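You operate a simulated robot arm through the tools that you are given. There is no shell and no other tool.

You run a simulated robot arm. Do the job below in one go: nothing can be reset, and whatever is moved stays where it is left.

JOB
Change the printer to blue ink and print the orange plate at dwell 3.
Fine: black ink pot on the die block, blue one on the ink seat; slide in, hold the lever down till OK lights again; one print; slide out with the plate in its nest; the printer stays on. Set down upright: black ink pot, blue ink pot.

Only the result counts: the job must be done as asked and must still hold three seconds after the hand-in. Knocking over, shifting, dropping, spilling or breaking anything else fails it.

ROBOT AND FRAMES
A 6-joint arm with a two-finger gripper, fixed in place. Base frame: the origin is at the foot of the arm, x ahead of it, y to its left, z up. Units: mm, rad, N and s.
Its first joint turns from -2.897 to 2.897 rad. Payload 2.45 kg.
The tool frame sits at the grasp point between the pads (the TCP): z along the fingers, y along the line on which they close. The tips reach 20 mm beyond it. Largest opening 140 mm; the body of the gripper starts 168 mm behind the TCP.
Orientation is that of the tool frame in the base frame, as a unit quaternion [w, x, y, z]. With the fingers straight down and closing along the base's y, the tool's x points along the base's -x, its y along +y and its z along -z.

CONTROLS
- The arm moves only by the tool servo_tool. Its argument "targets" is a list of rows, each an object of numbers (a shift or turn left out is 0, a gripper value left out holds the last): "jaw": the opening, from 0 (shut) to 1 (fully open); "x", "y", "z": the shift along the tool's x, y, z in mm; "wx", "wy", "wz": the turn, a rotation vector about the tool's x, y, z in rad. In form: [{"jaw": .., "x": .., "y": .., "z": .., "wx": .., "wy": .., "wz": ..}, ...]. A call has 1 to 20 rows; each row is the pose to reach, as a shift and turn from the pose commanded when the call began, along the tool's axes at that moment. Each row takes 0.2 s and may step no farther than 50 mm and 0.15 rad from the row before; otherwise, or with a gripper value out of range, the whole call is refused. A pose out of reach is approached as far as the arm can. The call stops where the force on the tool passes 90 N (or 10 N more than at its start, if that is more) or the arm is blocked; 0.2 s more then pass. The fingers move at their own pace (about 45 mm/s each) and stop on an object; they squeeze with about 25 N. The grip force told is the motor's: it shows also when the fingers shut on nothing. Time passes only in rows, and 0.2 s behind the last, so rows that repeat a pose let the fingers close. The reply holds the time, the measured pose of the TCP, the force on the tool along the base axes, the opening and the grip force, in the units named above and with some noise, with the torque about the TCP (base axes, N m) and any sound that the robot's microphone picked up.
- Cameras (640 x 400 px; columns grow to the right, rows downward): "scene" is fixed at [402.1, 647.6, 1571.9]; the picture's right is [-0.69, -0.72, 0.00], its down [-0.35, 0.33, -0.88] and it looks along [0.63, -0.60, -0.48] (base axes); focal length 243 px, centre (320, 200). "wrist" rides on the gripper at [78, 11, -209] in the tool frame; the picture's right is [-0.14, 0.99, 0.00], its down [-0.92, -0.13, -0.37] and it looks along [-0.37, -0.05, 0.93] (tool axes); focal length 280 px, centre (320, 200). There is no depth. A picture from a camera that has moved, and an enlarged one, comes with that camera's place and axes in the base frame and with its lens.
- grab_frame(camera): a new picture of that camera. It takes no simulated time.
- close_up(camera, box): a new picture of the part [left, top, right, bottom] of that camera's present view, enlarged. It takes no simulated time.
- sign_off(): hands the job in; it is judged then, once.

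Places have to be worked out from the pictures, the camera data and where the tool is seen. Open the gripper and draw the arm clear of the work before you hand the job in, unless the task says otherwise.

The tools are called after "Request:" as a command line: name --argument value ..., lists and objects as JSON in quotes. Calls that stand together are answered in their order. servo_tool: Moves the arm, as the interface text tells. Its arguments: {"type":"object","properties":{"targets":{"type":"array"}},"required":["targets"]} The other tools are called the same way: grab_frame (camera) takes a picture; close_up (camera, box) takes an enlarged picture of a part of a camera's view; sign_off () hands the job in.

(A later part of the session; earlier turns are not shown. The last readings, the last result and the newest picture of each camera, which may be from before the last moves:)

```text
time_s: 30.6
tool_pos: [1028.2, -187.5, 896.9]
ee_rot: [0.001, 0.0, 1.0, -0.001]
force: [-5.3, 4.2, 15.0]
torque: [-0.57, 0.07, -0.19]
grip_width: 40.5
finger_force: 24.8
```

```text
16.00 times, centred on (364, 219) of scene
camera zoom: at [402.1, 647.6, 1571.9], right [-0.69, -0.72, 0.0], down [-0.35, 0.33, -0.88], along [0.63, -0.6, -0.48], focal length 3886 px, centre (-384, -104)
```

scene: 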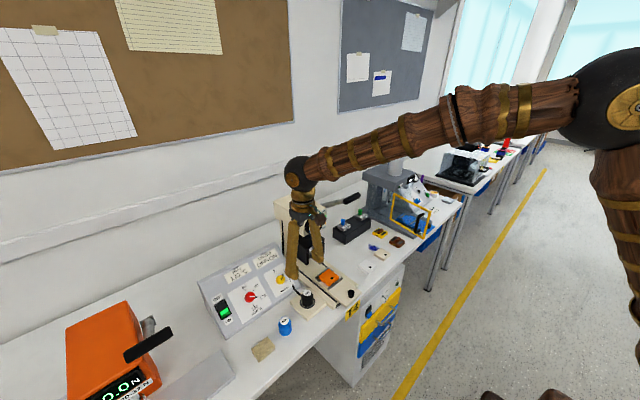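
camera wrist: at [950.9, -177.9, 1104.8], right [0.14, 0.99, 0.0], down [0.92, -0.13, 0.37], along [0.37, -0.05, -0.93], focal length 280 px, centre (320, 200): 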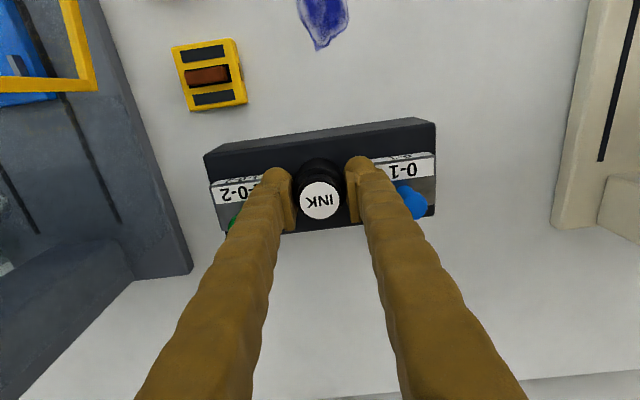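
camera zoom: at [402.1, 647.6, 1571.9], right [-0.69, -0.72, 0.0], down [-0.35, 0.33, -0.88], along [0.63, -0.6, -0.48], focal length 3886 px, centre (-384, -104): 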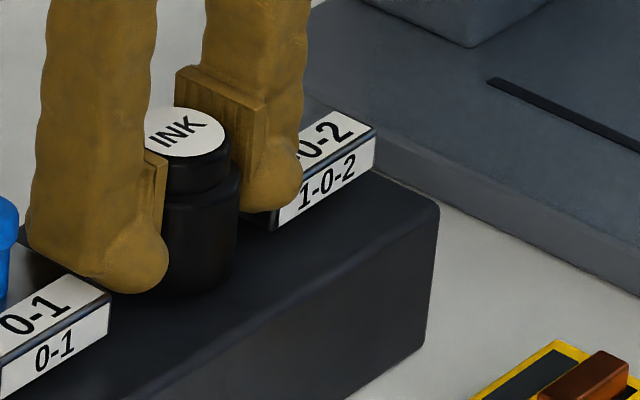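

The picture shows the fingertips are bulged and about 25 mm thick, so with the fingers in line with the dies one tip sits on a die plate. I lift straight off, and will turn the tool 90° so the fingers stand front and back of the pot instead.

Request:
servo_tool --targets '[{"z": -2}, {"z": -6}, {"z": -15}, {"z": -35}, {"z": -60}, {"z": -80}]'

Request:
servo_tool --targets '[{"wz": 0.14}, {"wz": 0.28}, {"wz": 0.42}, {"wz": 0.56}, {"wz": 0.7}, {"wz": 0.84}, {"wz": 0.98}, {"wz": 1.12}, {"wz": 1.26}, {"wz": 1.4}, {"wz": 1.5}, {"wz": 1.5708}, {"wz": 1.5708}]'

Request:
grab_frame --camera "wrist"

Request:
close_up --camera "scene" --box '[310, 170, 420, 260]'

```text
time_s: 32.0
tool_pos: [1027.7, -188.6, 975.1]
ee_rot: [-0.001, -0.001, 1.0, 0.001]
force: [-0.5, -0.3, -1.0]
torque: [0.0, 0.02, 0.0]
grip_width: 40.6
finger_force: 24.8
```

```text
time_s: 34.8
tool_pos: [1028.2, -187.6, 974.6]
ee_rot: [0.0, 0.707, 0.707, 0.0]
force: [0.9, 0.2, -1.4]
torque: [-0.02, 0.02, -0.01]
grip_width: 40.6
finger_force: 25.4
```

```text
taken
camera wrist: at [1039.9, -110.5, 1183.9], right [0.99, -0.14, 0.0], down [-0.13, -0.92, 0.37], along [-0.05, -0.36, -0.93], focal length 280 px, centre (320, 200)
```

wrist: 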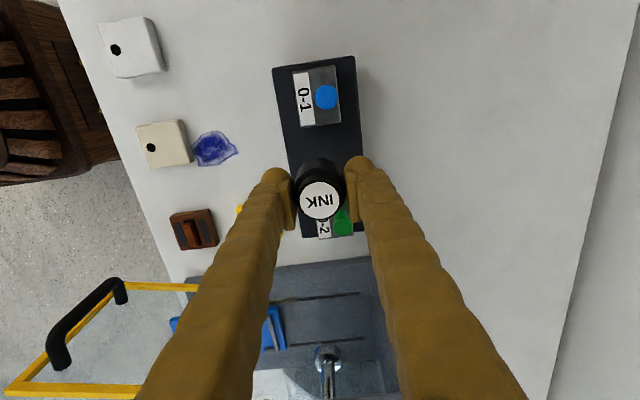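

```text
4.44 times, centred on (365, 215) of scene
camera zoom: at [402.1, 647.6, 1571.9], right [-0.69, -0.72, 0.0], down [-0.35, 0.33, -0.88], along [0.63, -0.6, -0.48], focal length 1079 px, centre (120, 133)
```

zoom: 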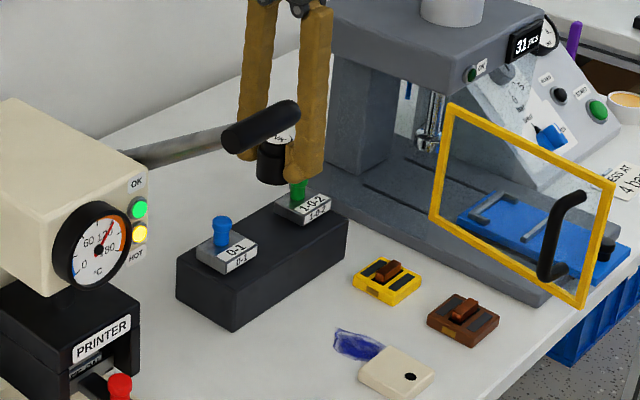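

Turned and still holding. I enlarge this view to place the pot between the dies.

Request:
close_up --camera "wrist" --box '[230, 45, 410, 245]'

Request:
close_up --camera "scene" --box '[340, 200, 390, 240]'

```text
2.00 times, centred on (320, 145) of wrist
camera zoom: at [1039.9, -110.5, 1183.9], right [0.99, -0.14, 0.0], down [-0.13, -0.92, 0.37], along [-0.05, -0.36, -0.93], focal length 561 px, centre (320, 310)
```

zoom: 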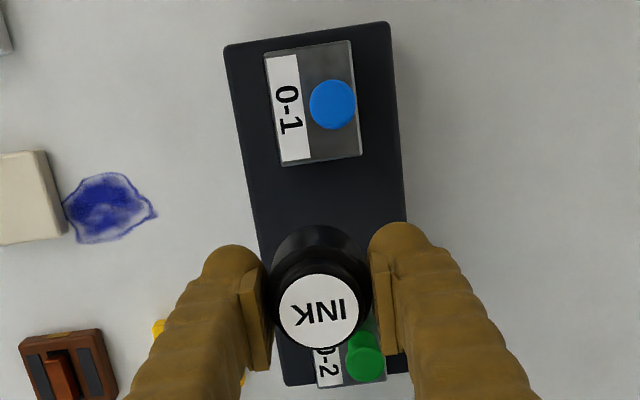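

```text
10.00 times, centred on (365, 220) of scene
camera zoom: at [402.1, 647.6, 1571.9], right [-0.69, -0.72, 0.0], down [-0.35, 0.33, -0.88], along [0.63, -0.6, -0.48], focal length 2428 px, centre (-130, 0)
```

zoom: 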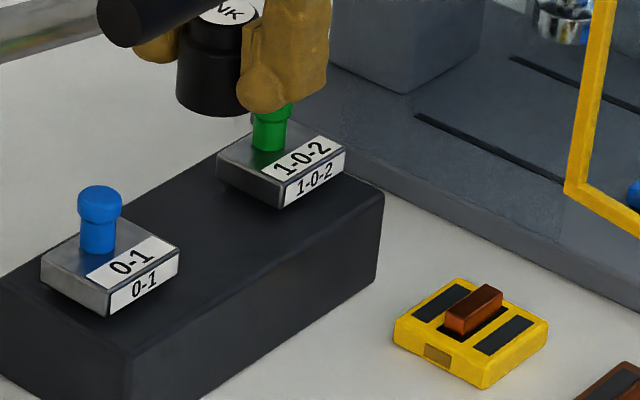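

The dies have not moved, and the pot is centred between them with the fingers now clear front and back. I lower again, slowing near the earlier height.

Request:
servo_tool --targets '[{"z": 25}, {"z": 45}, {"z": 60}, {"z": 70}, {"z": 74}, {"z": 74}]'

Request:
servo_tool --targets '[{"z": 1}, {"z": 2}, {"z": 3}, {"z": 3}]'

Request:
servo_tool --targets '[{"z": 1}, {"z": 2}, {"z": 2}]'

```text
time_s: 36.2
tool_pos: [1028.7, -188.4, 903.3]
ee_rot: [0.0, 0.707, 0.707, 0.0]
force: [0.6, -0.2, -0.9]
torque: [0.04, 0.0, -0.01]
grip_width: 40.6
finger_force: 25.0
```

```text
time_s: 37.2
tool_pos: [1027.1, -187.0, 899.1]
ee_rot: [0.0, 0.707, 0.707, 0.001]
force: [-0.4, 0.2, -0.6]
torque: [0.02, -0.03, -0.01]
grip_width: 40.6
finger_force: 24.5
```

```text
time_s: 38.0
tool_pos: [1028.9, -187.7, 897.1]
ee_rot: [0.0, 0.707, 0.707, 0.0]
force: [0.2, 0.6, -1.0]
torque: [0.04, 0.02, 0.02]
grip_width: 40.5
finger_force: 25.1
```

No contact yet at z 897. I step down further in 1 mm steps.

Request:
servo_tool --targets '[{"z": 1}, {"z": 2}, {"z": 2}]'

Request:
close_up --camera "scene" --box '[350, 208, 378, 230]'

```text
time_s: 38.8
tool_pos: [1027.7, -188.5, 895.5]
ee_rot: [-0.001, 0.707, 0.707, 0.0]
force: [-0.5, -0.1, -0.7]
torque: [0.0, -0.03, -0.01]
grip_width: 40.7
finger_force: 25.0
```

```text
16.00 times, centred on (364, 219) of scene
camera zoom: at [402.1, 647.6, 1571.9], right [-0.69, -0.72, 0.0], down [-0.35, 0.33, -0.88], along [0.63, -0.6, -0.48], focal length 3886 px, centre (-384, -104)
```

zoom: 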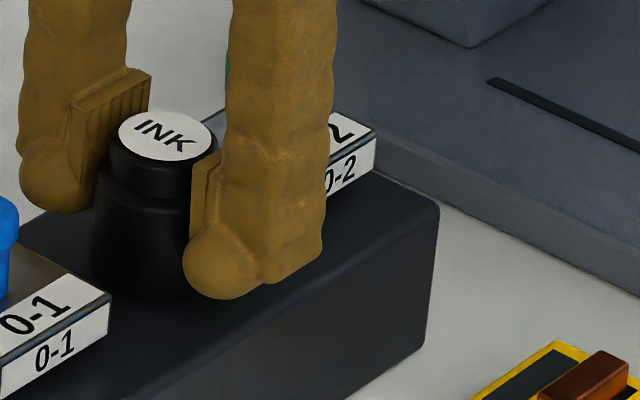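

Confirmed that the earlier contact was the die plate: at z 895.5 there is still no force. I continue in small steps.

Request:
servo_tool --targets '[{"z": 1}, {"z": 2}, {"z": 2}]'

Request:
servo_tool --targets '[{"z": 1}, {"z": 1.5}, {"z": 1.5}]'

```text
time_s: 39.6
tool_pos: [1028.5, -188.6, 893.2]
ee_rot: [0.0, 0.707, 0.707, -0.001]
force: [-0.5, -0.6, -1.4]
torque: [0.03, 0.03, 0.02]
grip_width: 40.5
finger_force: 24.7
```

```text
time_s: 40.4
tool_pos: [1028.0, -188.5, 892.4]
ee_rot: [0.0, 0.707, 0.708, 0.0]
force: [-0.7, 0.6, -0.7]
torque: [0.02, 0.0, -0.02]
grip_width: 40.5
finger_force: 25.1
```

Still free at z 892. I keep stepping.

Request:
servo_tool --targets '[{"z": 0.8}, {"z": 1.5}, {"z": 1.5}]'

Request:
servo_tool --targets '[{"z": 0.8}, {"z": 1.5}, {"z": 1.5}]'

```text
time_s: 41.2
tool_pos: [1027.4, -188.7, 888.9]
ee_rot: [0.0, 0.707, 0.707, 0.0]
force: [-0.6, -0.6, -0.8]
torque: [0.01, -0.01, -0.01]
grip_width: 40.6
finger_force: 24.9
```

```text
time_s: 42.0
tool_pos: [1028.2, -188.1, 889.4]
ee_rot: [0.001, 0.707, 0.707, 0.001]
force: [-3.1, 2.1, 17.9]
torque: [0.05, 0.11, -0.01]
grip_width: 40.5
finger_force: 24.6
```

Contact at about z 889 with 18 N and almost no torque, so the pot stands squarely on the block. I ease off slightly and open the jaws to 56 mm.

Request:
servo_tool --targets '[{"z": -0.6}, {"jaw": 0.4, "z": -0.8}, {"z": -0.8}, {"z": -0.8}, {"z": -0.8}]'

Request:
close_up --camera "scene" --box '[340, 200, 390, 240]'

Request:
close_up --camera "wrist" --box '[230, 45, 410, 245]'

```text
time_s: 43.2
tool_pos: [1027.6, -188.3, 889.1]
ee_rot: [0.0, 0.707, 0.707, -0.001]
force: [-0.8, 0.6, -0.2]
torque: [-0.03, 0.0, 0.04]
grip_width: 56.0
finger_force: 0.0
```

```text
10.00 times, centred on (365, 220) of scene
camera zoom: at [402.1, 647.6, 1571.9], right [-0.69, -0.72, 0.0], down [-0.35, 0.33, -0.88], along [0.63, -0.6, -0.48], focal length 2428 px, centre (-130, 0)
```

zoom: 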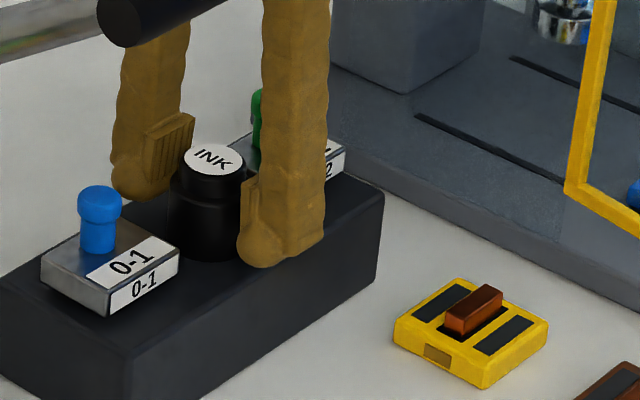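

```text
2.00 times, centred on (320, 145) of wrist
camera zoom: at [1039.6, -110.9, 1097.3], right [0.99, -0.14, 0.0], down [-0.13, -0.92, 0.37], along [-0.05, -0.36, -0.93], focal length 561 px, centre (320, 310)
```

zoom: 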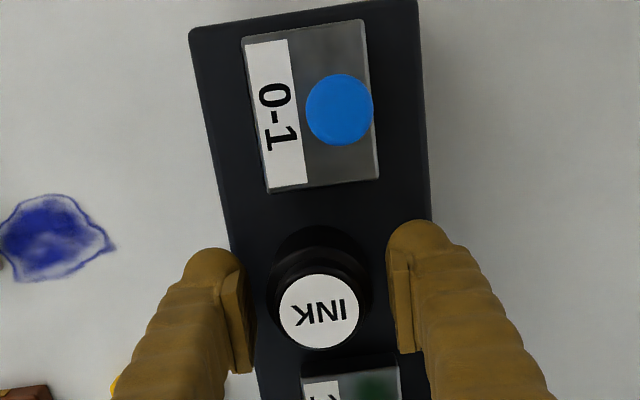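

The black pot stands upright on the block, fingers clear. I rise straight up and turn the tool back.

Request:
servo_tool --targets '[{"z": -10}, {"z": -30}, {"z": -60}, {"z": -105}, {"z": -150}, {"z": -195}, {"z": -240}, {"z": -285}, {"z": -330}, {"z": -375}, {"z": -411}]'

Request:
close_up --camera "scene" --box '[320, 190, 400, 250]'

Request:
servo_tool --targets '[{"wz": -0.14}, {"wz": -0.28}, {"wz": -0.42}, {"wz": -0.56}, {"wz": -0.7}, {"wz": -0.84}, {"wz": -0.98}, {"wz": -1.12}, {"wz": -1.26}, {"wz": -1.4}, {"wz": -1.5}, {"wz": -1.5708}]'

```text
time_s: 45.6
tool_pos: [1028.4, -187.7, 1302.8]
ee_rot: [0.001, 0.707, 0.707, 0.0]
force: [-0.2, 0.3, -0.2]
torque: [0.01, -0.02, -0.01]
grip_width: 56.0
finger_force: 0.1
```

```text
6.67 times, centred on (360, 220) of scene
camera zoom: at [402.1, 647.6, 1571.9], right [-0.69, -0.72, 0.0], down [-0.35, 0.33, -0.88], along [0.63, -0.6, -0.48], focal length 1619 px, centre (53, 67)
```

zoom: 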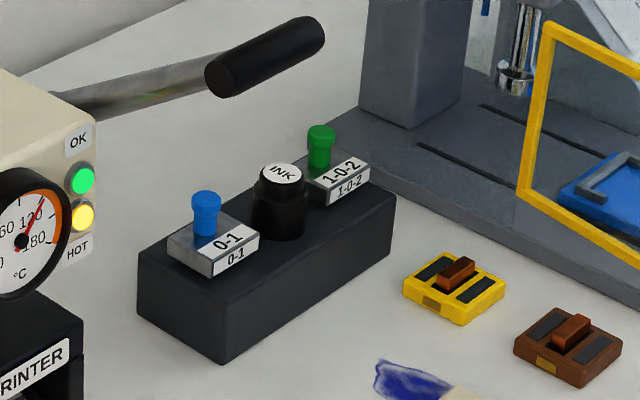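

```text
time_s: 48.2
tool_pos: [1028.7, -188.3, 1301.7]
ee_rot: [0.0, -0.001, 1.0, 0.0]
force: [-1.4, 1.0, -0.1]
torque: [-0.02, 0.02, -0.04]
grip_width: 56.1
finger_force: 0.1
```

The black pot sits upright between the two dies. Now I carry the empty gripper over to hover above the blue pot near (842, 388).

Request:
servo_tool --targets '[{"x": 14, "y": 44}, {"x": 28, "y": 88}, {"x": 43, "y": 132}, {"x": 57, "y": 176}, {"x": 71, "y": 220}, {"x": 86, "y": 265}, {"x": 100, "y": 309}, {"x": 114, "y": 353}, {"x": 128, "y": 397}, {"x": 143, "y": 442}, {"x": 157, "y": 486}, {"x": 171, "y": 530}, {"x": 186, "y": 576}]'

Request:
servo_tool --targets '[{"jaw": 0.43, "z": 50}, {"z": 100}, {"z": 150}, {"z": 200}, {"z": 250}, {"z": 300}, {"z": 350}, {"z": 380}, {"z": 380}]'

Request:
close_up --camera "wrist" --box '[210, 80, 430, 240]'

Request:
close_up --camera "scene" --box '[240, 265, 340, 345]'

```text
time_s: 51.0
tool_pos: [839.1, 388.6, 1301.3]
ee_rot: [0.0, 0.001, 1.0, -0.001]
force: [-0.8, 0.1, 0.7]
torque: [0.02, 0.0, 0.03]
grip_width: 55.8
finger_force: 0.2
```

```text
time_s: 53.0
tool_pos: [841.2, 388.6, 920.9]
ee_rot: [0.0, 0.0, 1.0, 0.001]
force: [0.7, 0.6, -0.1]
torque: [-0.02, 0.02, 0.01]
grip_width: 60.2
finger_force: 0.1
```

```text
2.50 times, centred on (320, 160) of wrist
camera zoom: at [763.5, 399.6, 1128.4], right [0.14, 0.99, 0.0], down [0.92, -0.13, 0.37], along [0.37, -0.05, -0.93], focal length 701 px, centre (320, 300)
```

zoom: 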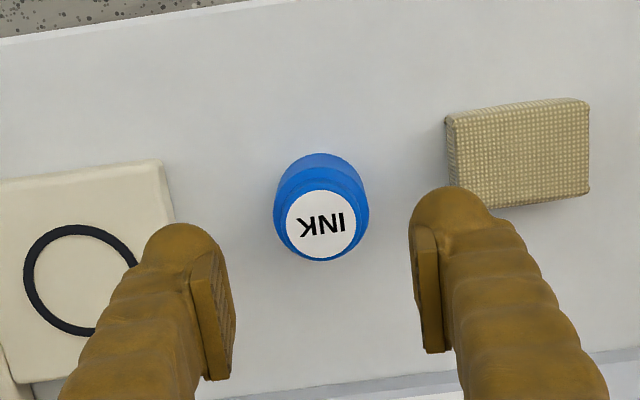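

```text
5.00 times, centred on (290, 305) of scene
camera zoom: at [402.1, 647.6, 1571.9], right [-0.69, -0.72, 0.0], down [-0.35, 0.33, -0.88], along [0.63, -0.6, -0.48], focal length 1214 px, centre (470, -325)
```

zoom: 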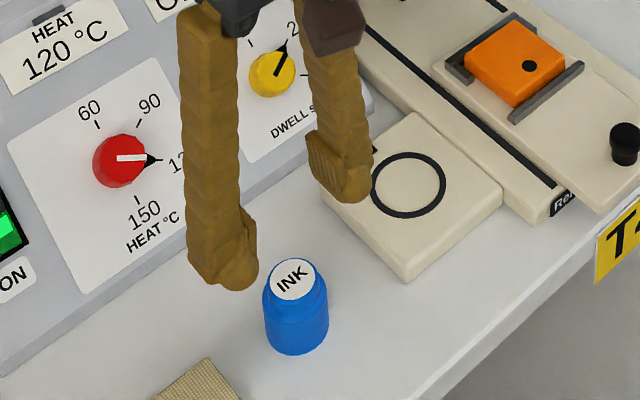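

The blue pot is centred between the pads; the tan block's edge is near y 446, so I narrow the jaws to 52 mm to stay clear of it, then lower to z 838.

Request:
servo_tool --targets '[{"jaw": 0.37, "x": -0.8}, {"x": -0.8, "z": 15}, {"x": -0.8, "z": 35}, {"x": -0.8, "z": 55}, {"x": -0.8, "z": 70}, {"x": -0.8, "z": 83}, {"x": -0.8, "z": 83}]'

Request:
close_up --camera "wrist" --box '[230, 110, 410, 270]'

Request:
close_up --camera "scene" --box '[240, 275, 320, 355]'

```text
time_s: 54.6
tool_pos: [842.5, 387.6, 837.8]
ee_rot: [-0.001, 0.0, 1.0, 0.0]
force: [1.1, 0.0, -0.2]
torque: [-0.02, 0.01, 0.0]
grip_width: 51.6
finger_force: 0.1
```

```text
2.50 times, centred on (320, 190) of wrist
camera zoom: at [765.4, 398.5, 1045.8], right [0.14, 0.99, 0.0], down [0.92, -0.13, 0.37], along [0.37, -0.05, -0.93], focal length 701 px, centre (320, 225)
```

zoom: 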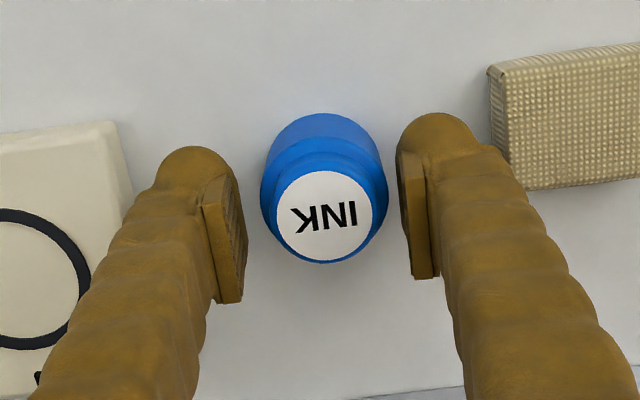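

```text
5.00 times, centred on (280, 315) of scene
camera zoom: at [402.1, 647.6, 1571.9], right [-0.69, -0.72, 0.0], down [-0.35, 0.33, -0.88], along [0.63, -0.6, -0.48], focal length 1214 px, centre (520, -375)
```

zoom: 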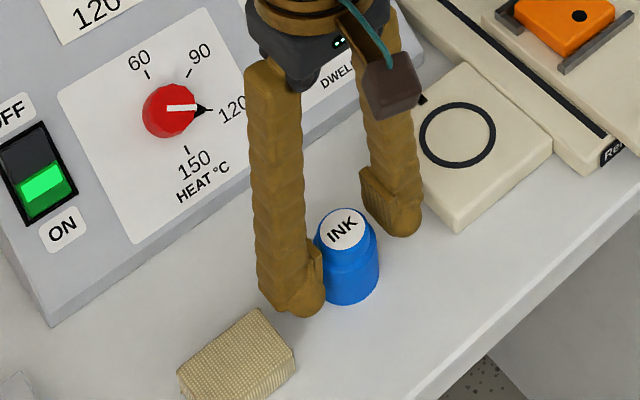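

Both fingers straddle the blue pot with clearance. I close on it and then lift slowly.

Request:
servo_tool --targets '[{"jaw": 0.0}, {}, {}, {}, {}]'

Request:
servo_tool --targets '[{"z": -4}, {"z": -10}, {"z": -20}, {"z": -40}, {"z": -60}, {"z": -75}]'

Request:
close_up --camera "wrist" --box '[210, 80, 430, 240]'

Request:
close_up --camera "scene" --box '[240, 265, 340, 345]'

```text
time_s: 55.8
tool_pos: [842.9, 387.5, 837.4]
ee_rot: [-0.001, 0.0, 1.0, 0.0]
force: [-0.7, 0.3, -0.7]
torque: [-0.01, 0.03, 0.02]
grip_width: 40.3
finger_force: 25.1
```

```text
time_s: 57.2
tool_pos: [842.2, 386.8, 912.3]
ee_rot: [0.0, 0.0, 1.0, 0.0]
force: [-0.3, -0.3, -1.8]
torque: [0.02, -0.01, -0.01]
grip_width: 40.7
finger_force: 24.9
```

```text
2.50 times, centred on (320, 160) of wrist
camera zoom: at [764.9, 397.6, 1120.8], right [0.14, 0.99, 0.0], down [0.92, -0.13, 0.37], along [0.37, -0.05, -0.93], focal length 701 px, centre (320, 300)
```

zoom: 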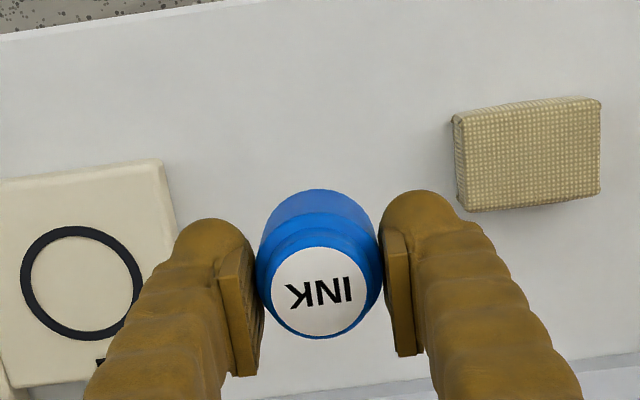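

```text
5.00 times, centred on (290, 305) of scene
camera zoom: at [402.1, 647.6, 1571.9], right [-0.69, -0.72, 0.0], down [-0.35, 0.33, -0.88], along [0.63, -0.6, -0.48], focal length 1214 px, centre (470, -325)
```

zoom: 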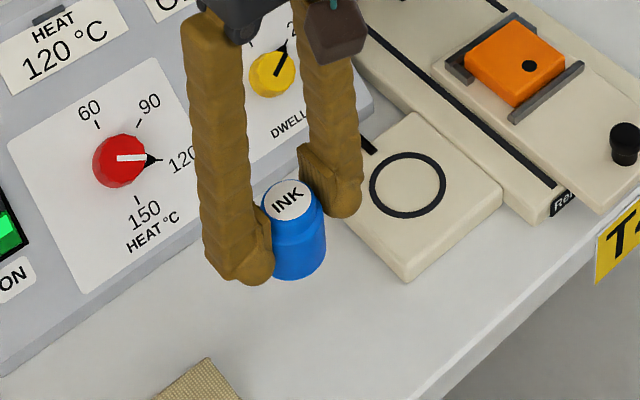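

The blue pot is held upright. I move it sideways over the ring on the ink seat, centred near (863, 273), and check before lowering.

Request:
servo_tool --targets '[{"x": -7, "y": -38}, {"x": -14, "y": -76}, {"x": -21.3, "y": -113.3}, {"x": -21.3, "y": -113.3}, {"x": -21.3, "y": -113.3}]'

Request:
close_up --camera "wrist" --box '[210, 80, 430, 240]'

Request:
close_up --camera "scene" --box '[260, 245, 350, 320]'

```text
time_s: 58.4
tool_pos: [863.9, 276.1, 912.3]
ee_rot: [-0.001, -0.001, 1.0, -0.001]
force: [0.1, -0.8, -0.4]
torque: [-0.01, -0.01, -0.02]
grip_width: 40.5
finger_force: 24.9
```

```text
2.50 times, centred on (320, 160) of wrist
camera zoom: at [786.5, 285.8, 1121.2], right [0.14, 0.99, 0.0], down [0.92, -0.13, 0.37], along [0.37, -0.05, -0.93], focal length 701 px, centre (320, 300)
```

zoom: 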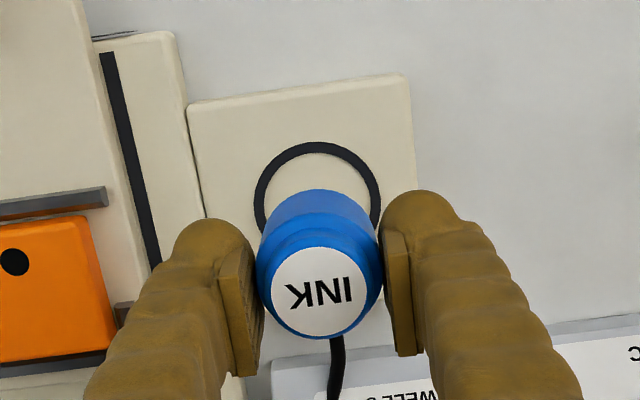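

```text
5.33 times, centred on (305, 282) of scene
camera zoom: at [402.1, 647.6, 1571.9], right [-0.69, -0.72, 0.0], down [-0.35, 0.33, -0.88], along [0.63, -0.6, -0.48], focal length 1295 px, centre (400, -240)
```

zoom: 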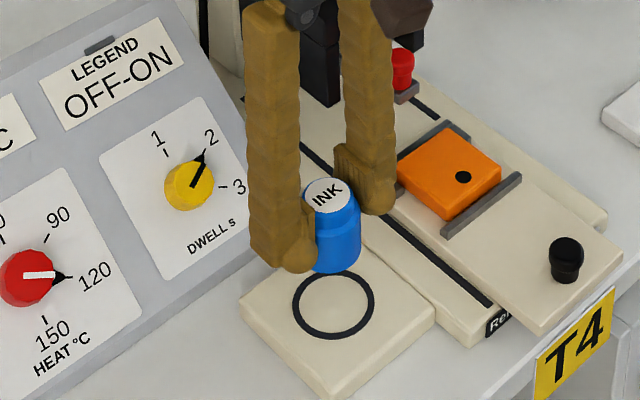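

The pot is over the ring to within about 1 mm in y. I correct that and lower towards the seat.

Request:
servo_tool --targets '[{"y": -1.2, "z": 15}, {"y": -1.2, "z": 35}, {"y": -1.2, "z": 48}, {"y": -1.2, "z": 54}, {"y": -1.2, "z": 56}, {"y": -1.2, "z": 56}]'

Request:
servo_tool --targets '[{"z": 1}, {"z": 2}, {"z": 2}]'

Request:
servo_tool --targets '[{"z": 0.8}, {"z": 1.5}, {"z": 1.5}]'

```text
time_s: 59.8
tool_pos: [864.5, 273.5, 856.4]
ee_rot: [0.001, 0.0, 1.0, 0.001]
force: [-1.4, -2.3, 20.5]
torque: [-0.11, 0.13, 0.02]
grip_width: 40.3
finger_force: 25.3
```

```text
time_s: 60.6
tool_pos: [864.5, 274.0, 856.3]
ee_rot: [0.001, 0.001, 1.0, 0.0]
force: [3.5, 5.7, 23.9]
torque: [0.1, -0.05, 0.0]
grip_width: 40.4
finger_force: 25.2
```

```text
time_s: 61.4
tool_pos: [863.3, 272.7, 854.1]
ee_rot: [0.0, 0.0, 1.0, 0.0]
force: [-2.1, 8.2, 22.1]
torque: [0.18, 0.1, -0.05]
grip_width: 40.6
finger_force: 25.0
```

Contact came at about z 856, so the pot stands on the seat and slid slightly in the grip. I ease off a little, open the jaws to 56 mm, and look.

Request:
servo_tool --targets '[{"z": -0.6}, {"z": -1.0}, {"jaw": 0.4, "z": -1.0}, {"z": -1.0}, {"z": -1.0}, {"z": -1.0}]'

Request:
close_up --camera "wrist" --box '[230, 110, 410, 270]'

Request:
close_up --camera "scene" --box '[260, 245, 350, 320]'

```text
time_s: 62.8
tool_pos: [863.3, 274.5, 854.3]
ee_rot: [-0.001, 0.001, 1.0, -0.001]
force: [0.4, 0.6, -0.9]
torque: [-0.01, 0.0, 0.02]
grip_width: 55.9
finger_force: 0.1
```

```text
2.50 times, centred on (320, 190) of wrist
camera zoom: at [786.9, 284.0, 1062.1], right [0.14, 0.99, 0.0], down [0.92, -0.13, 0.37], along [0.37, -0.05, -0.93], focal length 701 px, centre (320, 225)
```

zoom: 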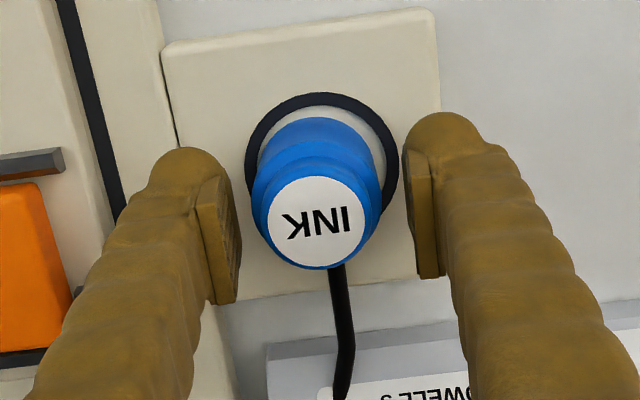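

```text
5.33 times, centred on (305, 282) of scene
camera zoom: at [402.1, 647.6, 1571.9], right [-0.69, -0.72, 0.0], down [-0.35, 0.33, -0.88], along [0.63, -0.6, -0.48], focal length 1295 px, centre (400, -240)
```

zoom: 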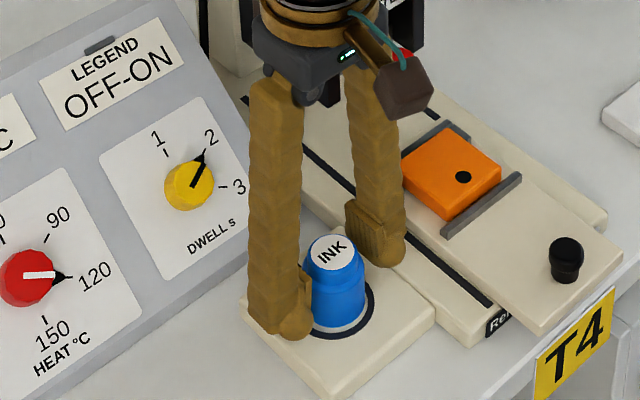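

The blue pot stands upright inside the ring on the seat. I rise straight off and then look at the dwell knob and panel.

Request:
servo_tool --targets '[{"z": -8}, {"z": -20}, {"z": -40}, {"z": -70}, {"z": -110}, {"z": -150}, {"z": -196}]'

Request:
close_up --camera "wrist" --box '[260, 90, 420, 210]'

Request:
close_up --camera "scene" --box '[190, 240, 350, 345]'

```text
time_s: 64.4
tool_pos: [862.1, 275.9, 1049.4]
ee_rot: [-0.001, 0.0, 1.0, 0.0]
force: [-0.1, 0.5, 0.2]
torque: [0.02, 0.02, -0.01]
grip_width: 55.9
finger_force: 0.0
```

```text
3.33 times, centred on (340, 150) of wrist
camera zoom: at [786.2, 285.6, 1258.3], right [0.14, 0.99, 0.0], down [0.92, -0.13, 0.37], along [0.36, -0.05, -0.93], focal length 935 px, centre (253, 367)
```

zoom: 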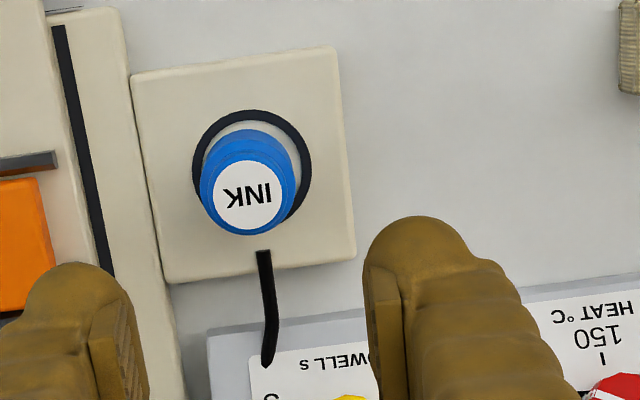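

```text
3.81 times, centred on (270, 292) of scene
camera zoom: at [402.1, 647.6, 1571.9], right [-0.69, -0.72, 0.0], down [-0.35, 0.33, -0.88], along [0.63, -0.6, -0.48], focal length 925 px, centre (510, -152)
```

zoom: 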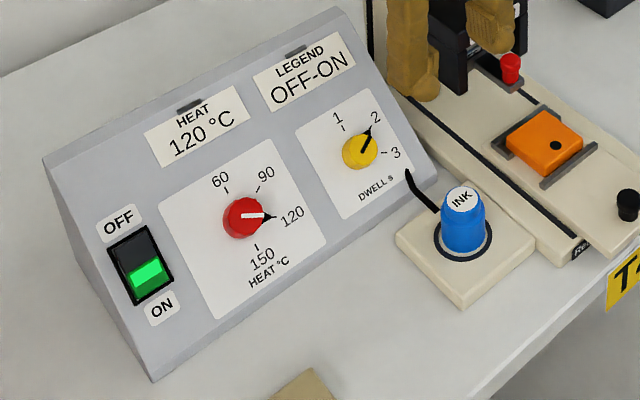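

The blue pot is centred on the seat. From several views I put the yellow dwell knob's face near (978, 303, 868) on a panel sloping about 31°, so I move off its front and tilt the tool to face it for a better look.

Request:
servo_tool --targets '[{"x": -20, "y": 14}, {"x": -40, "y": 28}, {"x": -53, "y": 28, "z": 30, "wy": -0.13}, {"x": -53, "y": 28, "z": 50, "wy": -0.26}, {"x": -53, "y": 28, "z": 65, "wy": -0.39}, {"x": -53, "y": 28, "z": 79, "wy": -0.53}, {"x": -53, "y": 28, "z": 79, "wy": -0.53}]'

Request:
grab_frame --camera "wrist"

Request:
close_up --camera "wrist" --box '[240, 90, 400, 230]'

Request:
grab_frame --camera "scene"

```text
time_s: 66.0
tool_pos: [918.3, 303.1, 970.8]
ee_rot: [0.263, 0.001, 0.965, 0.001]
force: [-0.3, 0.6, 0.0]
torque: [0.05, 0.01, 0.01]
grip_width: 56.1
finger_force: 0.1
```

```text
taken
camera wrist: at [745.3, 313.0, 1110.9], right [0.12, 0.99, 0.07], down [0.61, -0.13, 0.78], along [0.79, -0.05, -0.62], focal length 280 px, centre (320, 200)
```

wrist: 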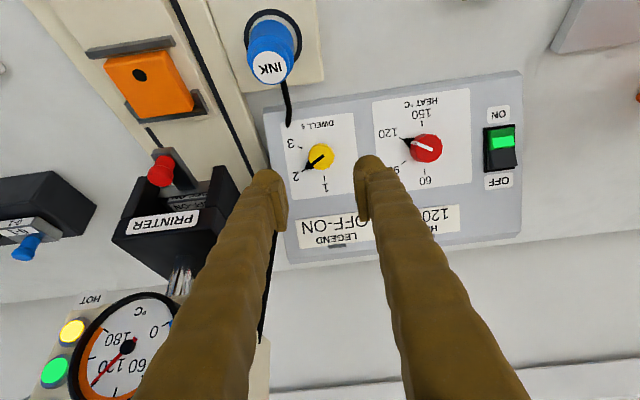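

```text
2.86 times, centred on (320, 160) of wrist
camera zoom: at [745.3, 313.0, 1110.9], right [0.12, 0.99, 0.07], down [0.61, -0.13, 0.78], along [0.79, -0.05, -0.62], focal length 801 px, centre (320, 314)
```

zoom: 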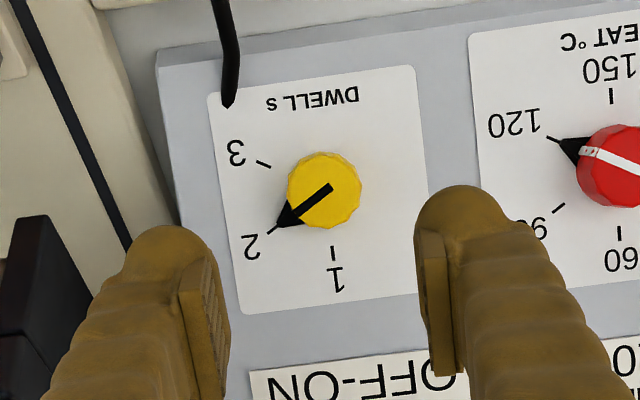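

```text
taken
```

scene: 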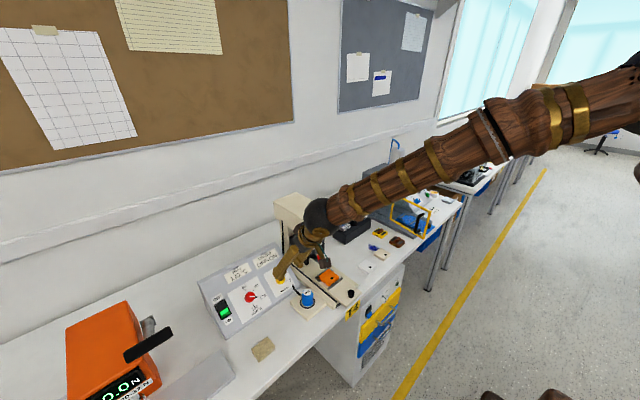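

The three dwell ticks measure about 0°, 60° and 120° around the knob, so it must turn about 60° clockwise; the panel slope looks nearer 42° and the knob is about 31 mm across. I move closer along its axis, tilt a bit more, and re-check.

Request:
servo_tool --targets '[{"jaw": 0.32, "x": 8, "y": 1, "z": 10, "wy": -0.1}, {"x": 15.9, "y": 2.2, "z": 30, "wy": -0.203}, {"x": 15.9, "y": 2.2, "z": 49.5, "wy": -0.203}, {"x": 15.9, "y": 2.2, "z": 49.5, "wy": -0.203}]'

Request:
close_up --camera "wrist" --box '[240, 70, 400, 210]'

Request:
close_up --camera "scene" --box '[240, 220, 340, 310]'

```text
time_s: 67.0
tool_pos: [928.9, 303.6, 919.5]
ee_rot: [0.359, 0.001, 0.933, 0.0]
force: [-0.1, 0.0, -0.4]
torque: [-0.02, 0.02, -0.01]
grip_width: 44.5
finger_force: 0.0
```

```text
2.86 times, centred on (320, 140) of wrist
camera zoom: at [731.8, 313.6, 1021.9], right [0.1, 0.99, 0.09], down [0.44, -0.13, 0.89], along [0.89, -0.05, -0.45], focal length 801 px, centre (320, 371)
```

zoom: 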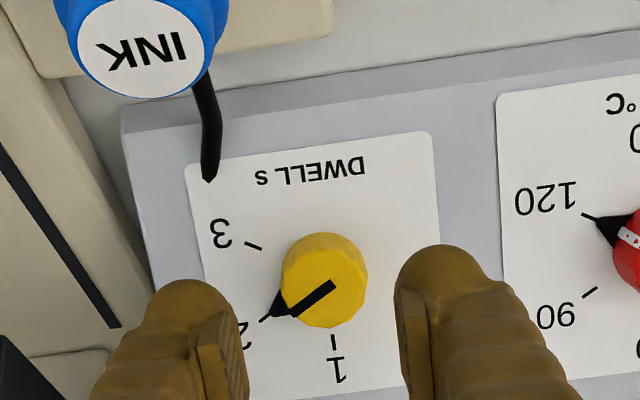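

```text
4.44 times, centred on (290, 265) of scene
camera zoom: at [402.1, 647.6, 1571.9], right [-0.69, -0.72, 0.0], down [-0.35, 0.33, -0.88], along [0.63, -0.6, -0.48], focal length 1079 px, centre (453, -89)
```

zoom: 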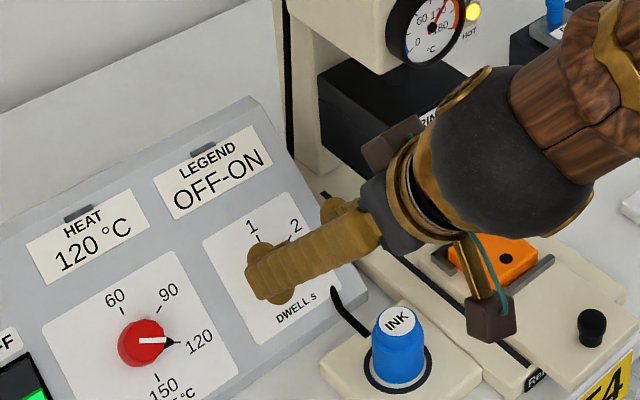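

The tool now looks almost straight along the knob's axis, offset by about (-2.3, +1.5) mm. I shift to centre on it and pre-turn the tool 0.6 rad so the fingers miss the pointer and cable.

Request:
servo_tool --targets '[{"x": -2.3, "y": 1.5}, {"x": -2.3, "y": 1.5, "wz": 0.15}, {"x": -2.3, "y": 1.5, "wz": 0.3}, {"x": -2.3, "y": 1.5, "wz": 0.45}, {"x": -2.3, "y": 1.5, "wz": 0.6}, {"x": -2.3, "y": 1.5, "wz": 0.6}]'

Request:
close_up --camera "wrist" --box '[240, 70, 400, 210]'

Request:
grab_frame --camera "wrist"

Request:
close_up --camera "scene" --box '[240, 220, 340, 310]'

```text
time_s: 68.4
tool_pos: [929.8, 305.3, 921.7]
ee_rot: [0.342, 0.276, 0.892, 0.108]
force: [0.2, -0.3, -0.5]
torque: [-0.03, -0.03, -0.05]
grip_width: 44.9
finger_force: 0.0
```

```text
2.86 times, centred on (320, 140) of wrist
camera zoom: at [748.3, 357.2, 1037.2], right [0.5, 0.74, 0.45], down [0.26, -0.63, 0.73], along [0.82, -0.25, -0.51], focal length 801 px, centre (320, 371)
```

zoom: 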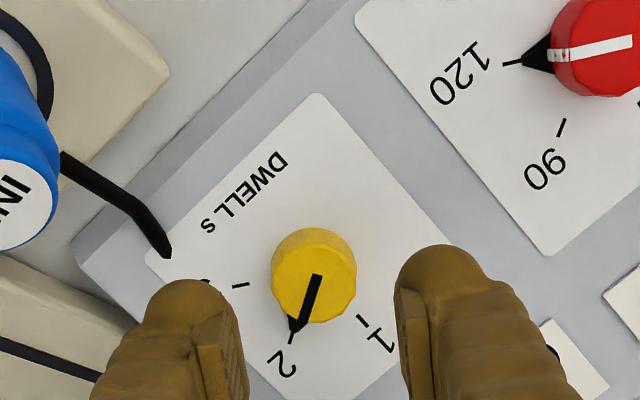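

```text
taken
camera wrist: at [748.3, 357.2, 1037.2], right [0.5, 0.74, 0.45], down [0.26, -0.63, 0.73], along [0.82, -0.25, -0.51], focal length 280 px, centre (320, 200)
```

wrist: 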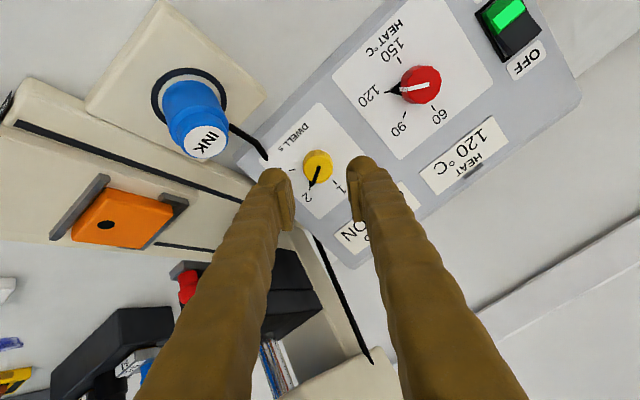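

```text
4.44 times, centred on (290, 265) of scene
camera zoom: at [402.1, 647.6, 1571.9], right [-0.69, -0.72, 0.0], down [-0.35, 0.33, -0.88], along [0.63, -0.6, -0.48], focal length 1079 px, centre (453, -89)
```

zoom: 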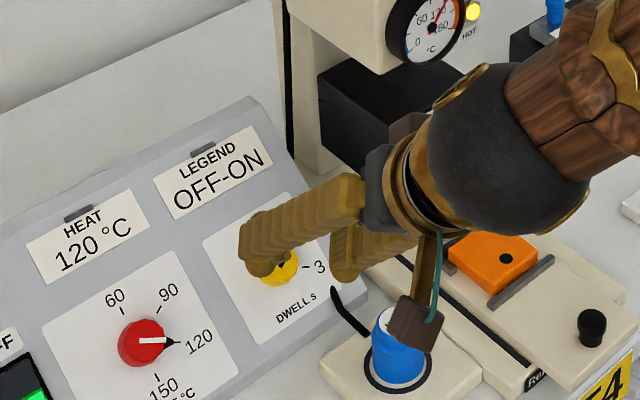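

The pre-turn is done. I enlarge the knob to centre the tool on it precisely.

Request:
close_up --camera "wrist" --box '[290, 140, 350, 190]'

```text
8.00 times, centred on (320, 165) of wrist
camera zoom: at [748.3, 357.2, 1037.2], right [0.5, 0.74, 0.45], down [0.26, -0.63, 0.73], along [0.82, -0.25, -0.51], focal length 2243 px, centre (320, 480)
```

zoom: 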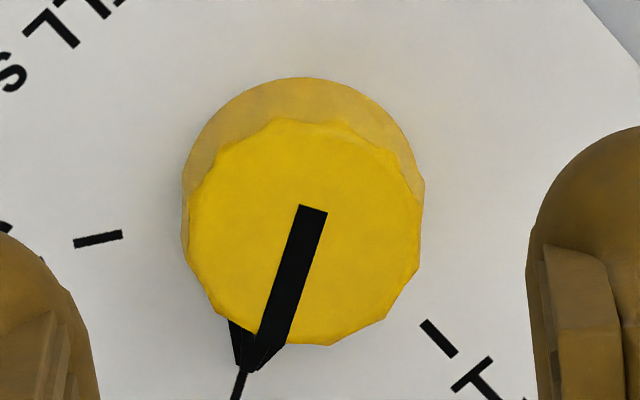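

The knob's face and base both line up parallel to the tool axis, off by only -2.1 mm along the closing line. I correct that and advance 50 mm along the axis.

Request:
servo_tool --targets '[{"x": 0.3, "y": -2.1, "z": 10}, {"x": 0.3, "y": -2.1, "z": 25}, {"x": 0.3, "y": -2.1, "z": 40}, {"x": 0.3, "y": -2.1, "z": 50}, {"x": 0.3, "y": -2.1, "z": 50}]'

Request:
close_up --camera "wrist" --box '[250, 120, 390, 240]'

Request:
close_up --camera "scene" --box '[250, 240, 330, 310]'

```text
time_s: 69.6
tool_pos: [963.9, 301.6, 884.4]
ee_rot: [0.342, 0.277, 0.892, 0.106]
force: [-0.1, 0.1, 0.1]
torque: [-0.02, 0.02, 0.02]
grip_width: 44.9
finger_force: 0.0
```

```text
3.33 times, centred on (320, 180) of wrist
camera zoom: at [780.6, 354.6, 1000.0], right [0.5, 0.74, 0.45], down [0.26, -0.63, 0.73], along [0.82, -0.25, -0.51], focal length 935 px, centre (320, 267)
```

zoom: 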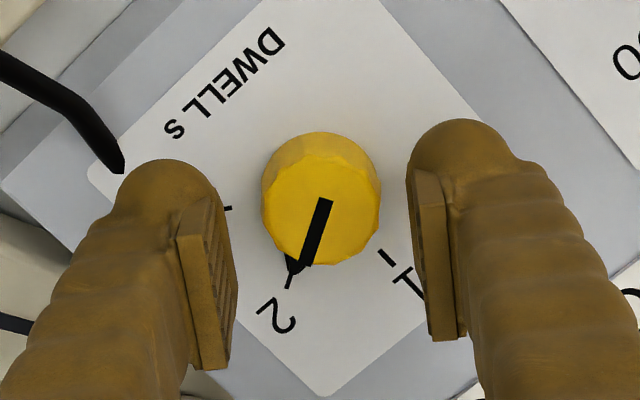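

```text
5.71 times, centred on (290, 275) of scene
camera zoom: at [402.1, 647.6, 1571.9], right [-0.69, -0.72, 0.0], down [-0.35, 0.33, -0.88], along [0.63, -0.6, -0.48], focal length 1388 px, centre (491, -229)
```

zoom: 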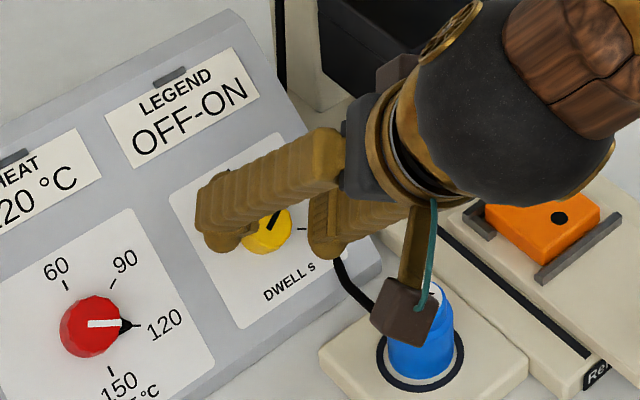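

Well centred now. I take a high zoom to judge the remaining distance to the knob's face from its apparent size.

Request:
close_up --camera "wrist" --box '[290, 155, 350, 205]'

Request:
close_up --camera "scene" --box '[268, 262, 308, 292]'

```text
8.00 times, centred on (320, 180) of wrist
camera zoom: at [780.6, 354.6, 1000.0], right [0.5, 0.74, 0.45], down [0.26, -0.63, 0.73], along [0.82, -0.25, -0.51], focal length 2243 px, centre (320, 360)
```

zoom: 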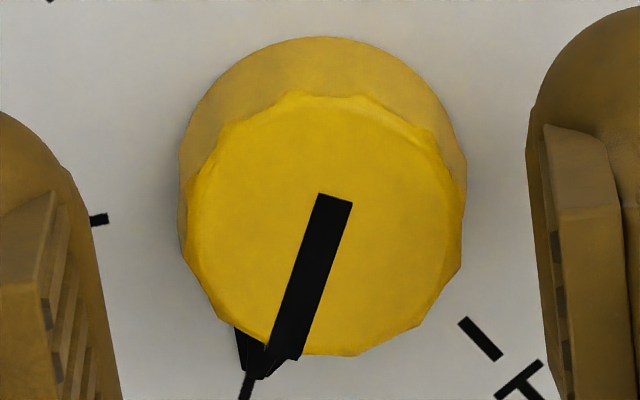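

```text
13.33 times, centred on (288, 277) of scene
camera zoom: at [402.1, 647.6, 1571.9], right [-0.69, -0.72, 0.0], down [-0.35, 0.33, -0.88], along [0.63, -0.6, -0.48], focal length 3238 px, centre (747, -827)
```

zoom: 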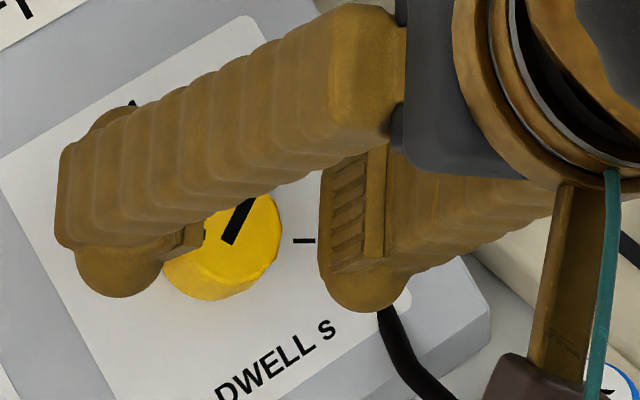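

Remaining distance to the face is about 25 mm. I advance 17 mm more in small steps, so the pads overlap the knob while the tips stay off the panel.

Request:
servo_tool --targets '[{"y": 0.5, "z": 5}, {"y": 0.5, "z": 10}, {"y": 0.5, "z": 14}, {"y": 0.5, "z": 17}, {"y": 0.5, "z": 17}]'

Request:
close_up --camera "wrist" --box '[260, 130, 380, 230]'

Request:
close_up --camera "scene" --box '[268, 262, 308, 292]'

```text
time_s: 70.8
tool_pos: [974.2, 304.5, 871.5]
ee_rot: [0.342, 0.278, 0.892, 0.106]
force: [-1.8, 0.6, 0.8]
torque: [0.03, 0.09, -0.07]
grip_width: 44.8
finger_force: 0.1
```

```text
4.00 times, centred on (320, 180) of wrist
camera zoom: at [792.6, 356.0, 987.2], right [0.5, 0.74, 0.45], down [0.26, -0.63, 0.73], along [0.82, -0.25, -0.51], focal length 1122 px, centre (320, 280)
```

zoom: 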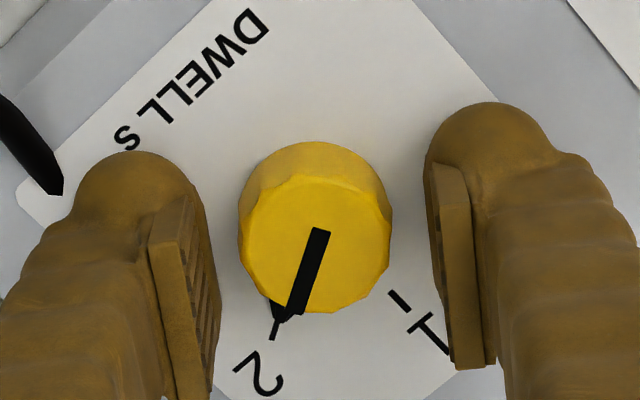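

```text
13.33 times, centred on (288, 277) of scene
camera zoom: at [402.1, 647.6, 1571.9], right [-0.69, -0.72, 0.0], down [-0.35, 0.33, -0.88], along [0.63, -0.6, -0.48], focal length 3238 px, centre (747, -827)
```

zoom: 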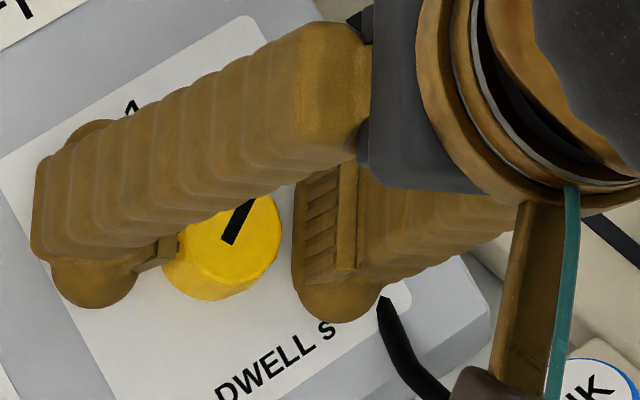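

The fingers straddle the knob; the force reading is slightly off zero, so I hold still to read it again before closing.

Request:
servo_tool --targets '[{}, {}]'

Request:
close_up --camera "wrist" --box '[290, 155, 350, 205]'

```text
time_s: 71.4
tool_pos: [973.7, 304.0, 871.7]
ee_rot: [0.343, 0.276, 0.892, 0.107]
force: [-0.4, 1.1, 0.3]
torque: [0.01, 0.06, 0.0]
grip_width: 44.9
finger_force: 0.2
```

```text
8.00 times, centred on (320, 180) of wrist
camera zoom: at [792.6, 355.9, 987.2], right [0.5, 0.74, 0.45], down [0.26, -0.63, 0.73], along [0.82, -0.25, -0.51], focal length 2243 px, centre (320, 360)
```

zoom: 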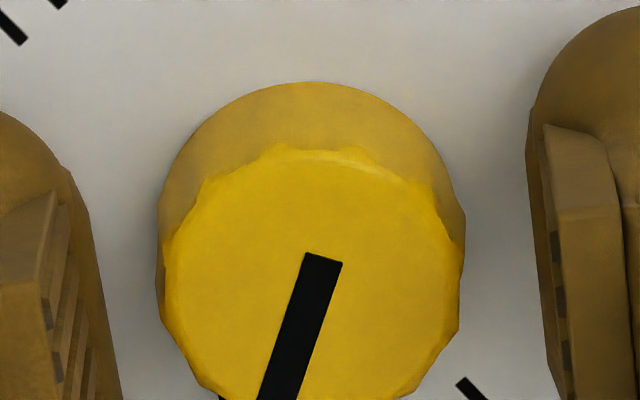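

No contact; tips are still roughly 8–10 mm off the panel. I go 4 mm deeper and then close on the knob.

Request:
servo_tool --targets '[{"y": -0.5, "z": 2}, {"y": -0.5, "z": 4}, {"y": -0.5, "z": 4}]'

Request:
servo_tool --targets '[{"jaw": 0.0}, {}, {}, {}]'

Request:
close_up --camera "wrist" --box '[260, 130, 380, 230]'

Request:
close_up --camera "scene" --box '[268, 262, 308, 292]'

```text
time_s: 72.3
tool_pos: [977.1, 305.4, 872.7]
ee_rot: [0.344, 0.276, 0.891, 0.107]
force: [-26.7, -0.9, 22.9]
torque: [-0.57, 1.11, -0.56]
grip_width: 49.6
finger_force: 3.3
stopped in row 3: the force on the tool passed its limit at 93 N (the readings are from after the stop); the commanded pose is now the measured one
```

```text
time_s: 73.0
tool_pos: [974.0, 299.4, 868.9]
ee_rot: [0.343, 0.278, 0.891, 0.104]
force: [-54.9, -31.6, 24.2]
torque: [-1.43, 1.84, -0.72]
grip_width: 37.2
finger_force: 24.9
stopped in row 3: the force on the tool passed its limit at 91 N (the readings are from after the stop); the commanded pose is now the measured one
```

```text
4.00 times, centred on (320, 180) of wrist
camera zoom: at [791.7, 353.9, 985.3], right [0.5, 0.74, 0.45], down [0.26, -0.62, 0.74], along [0.82, -0.25, -0.51], focal length 1122 px, centre (320, 280)
```

zoom: 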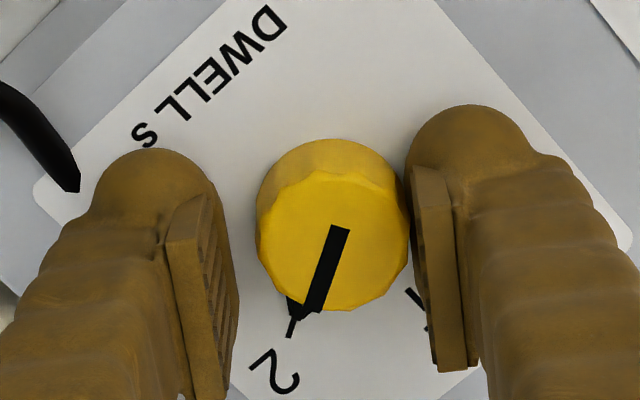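

```text
13.33 times, centred on (288, 277) of scene
camera zoom: at [402.1, 647.6, 1571.9], right [-0.69, -0.72, 0.0], down [-0.35, 0.33, -0.88], along [0.63, -0.6, -0.48], focal length 3238 px, centre (747, -827)
```

zoom: 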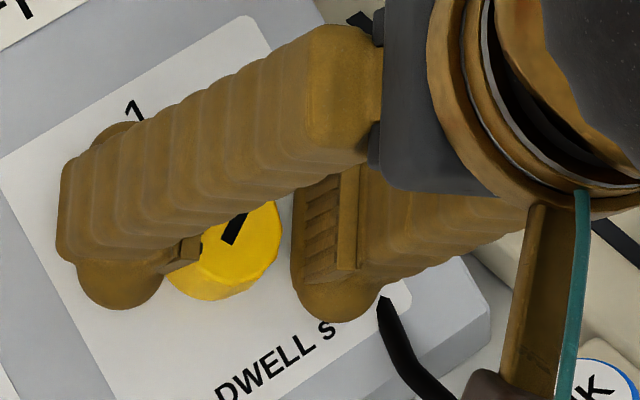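

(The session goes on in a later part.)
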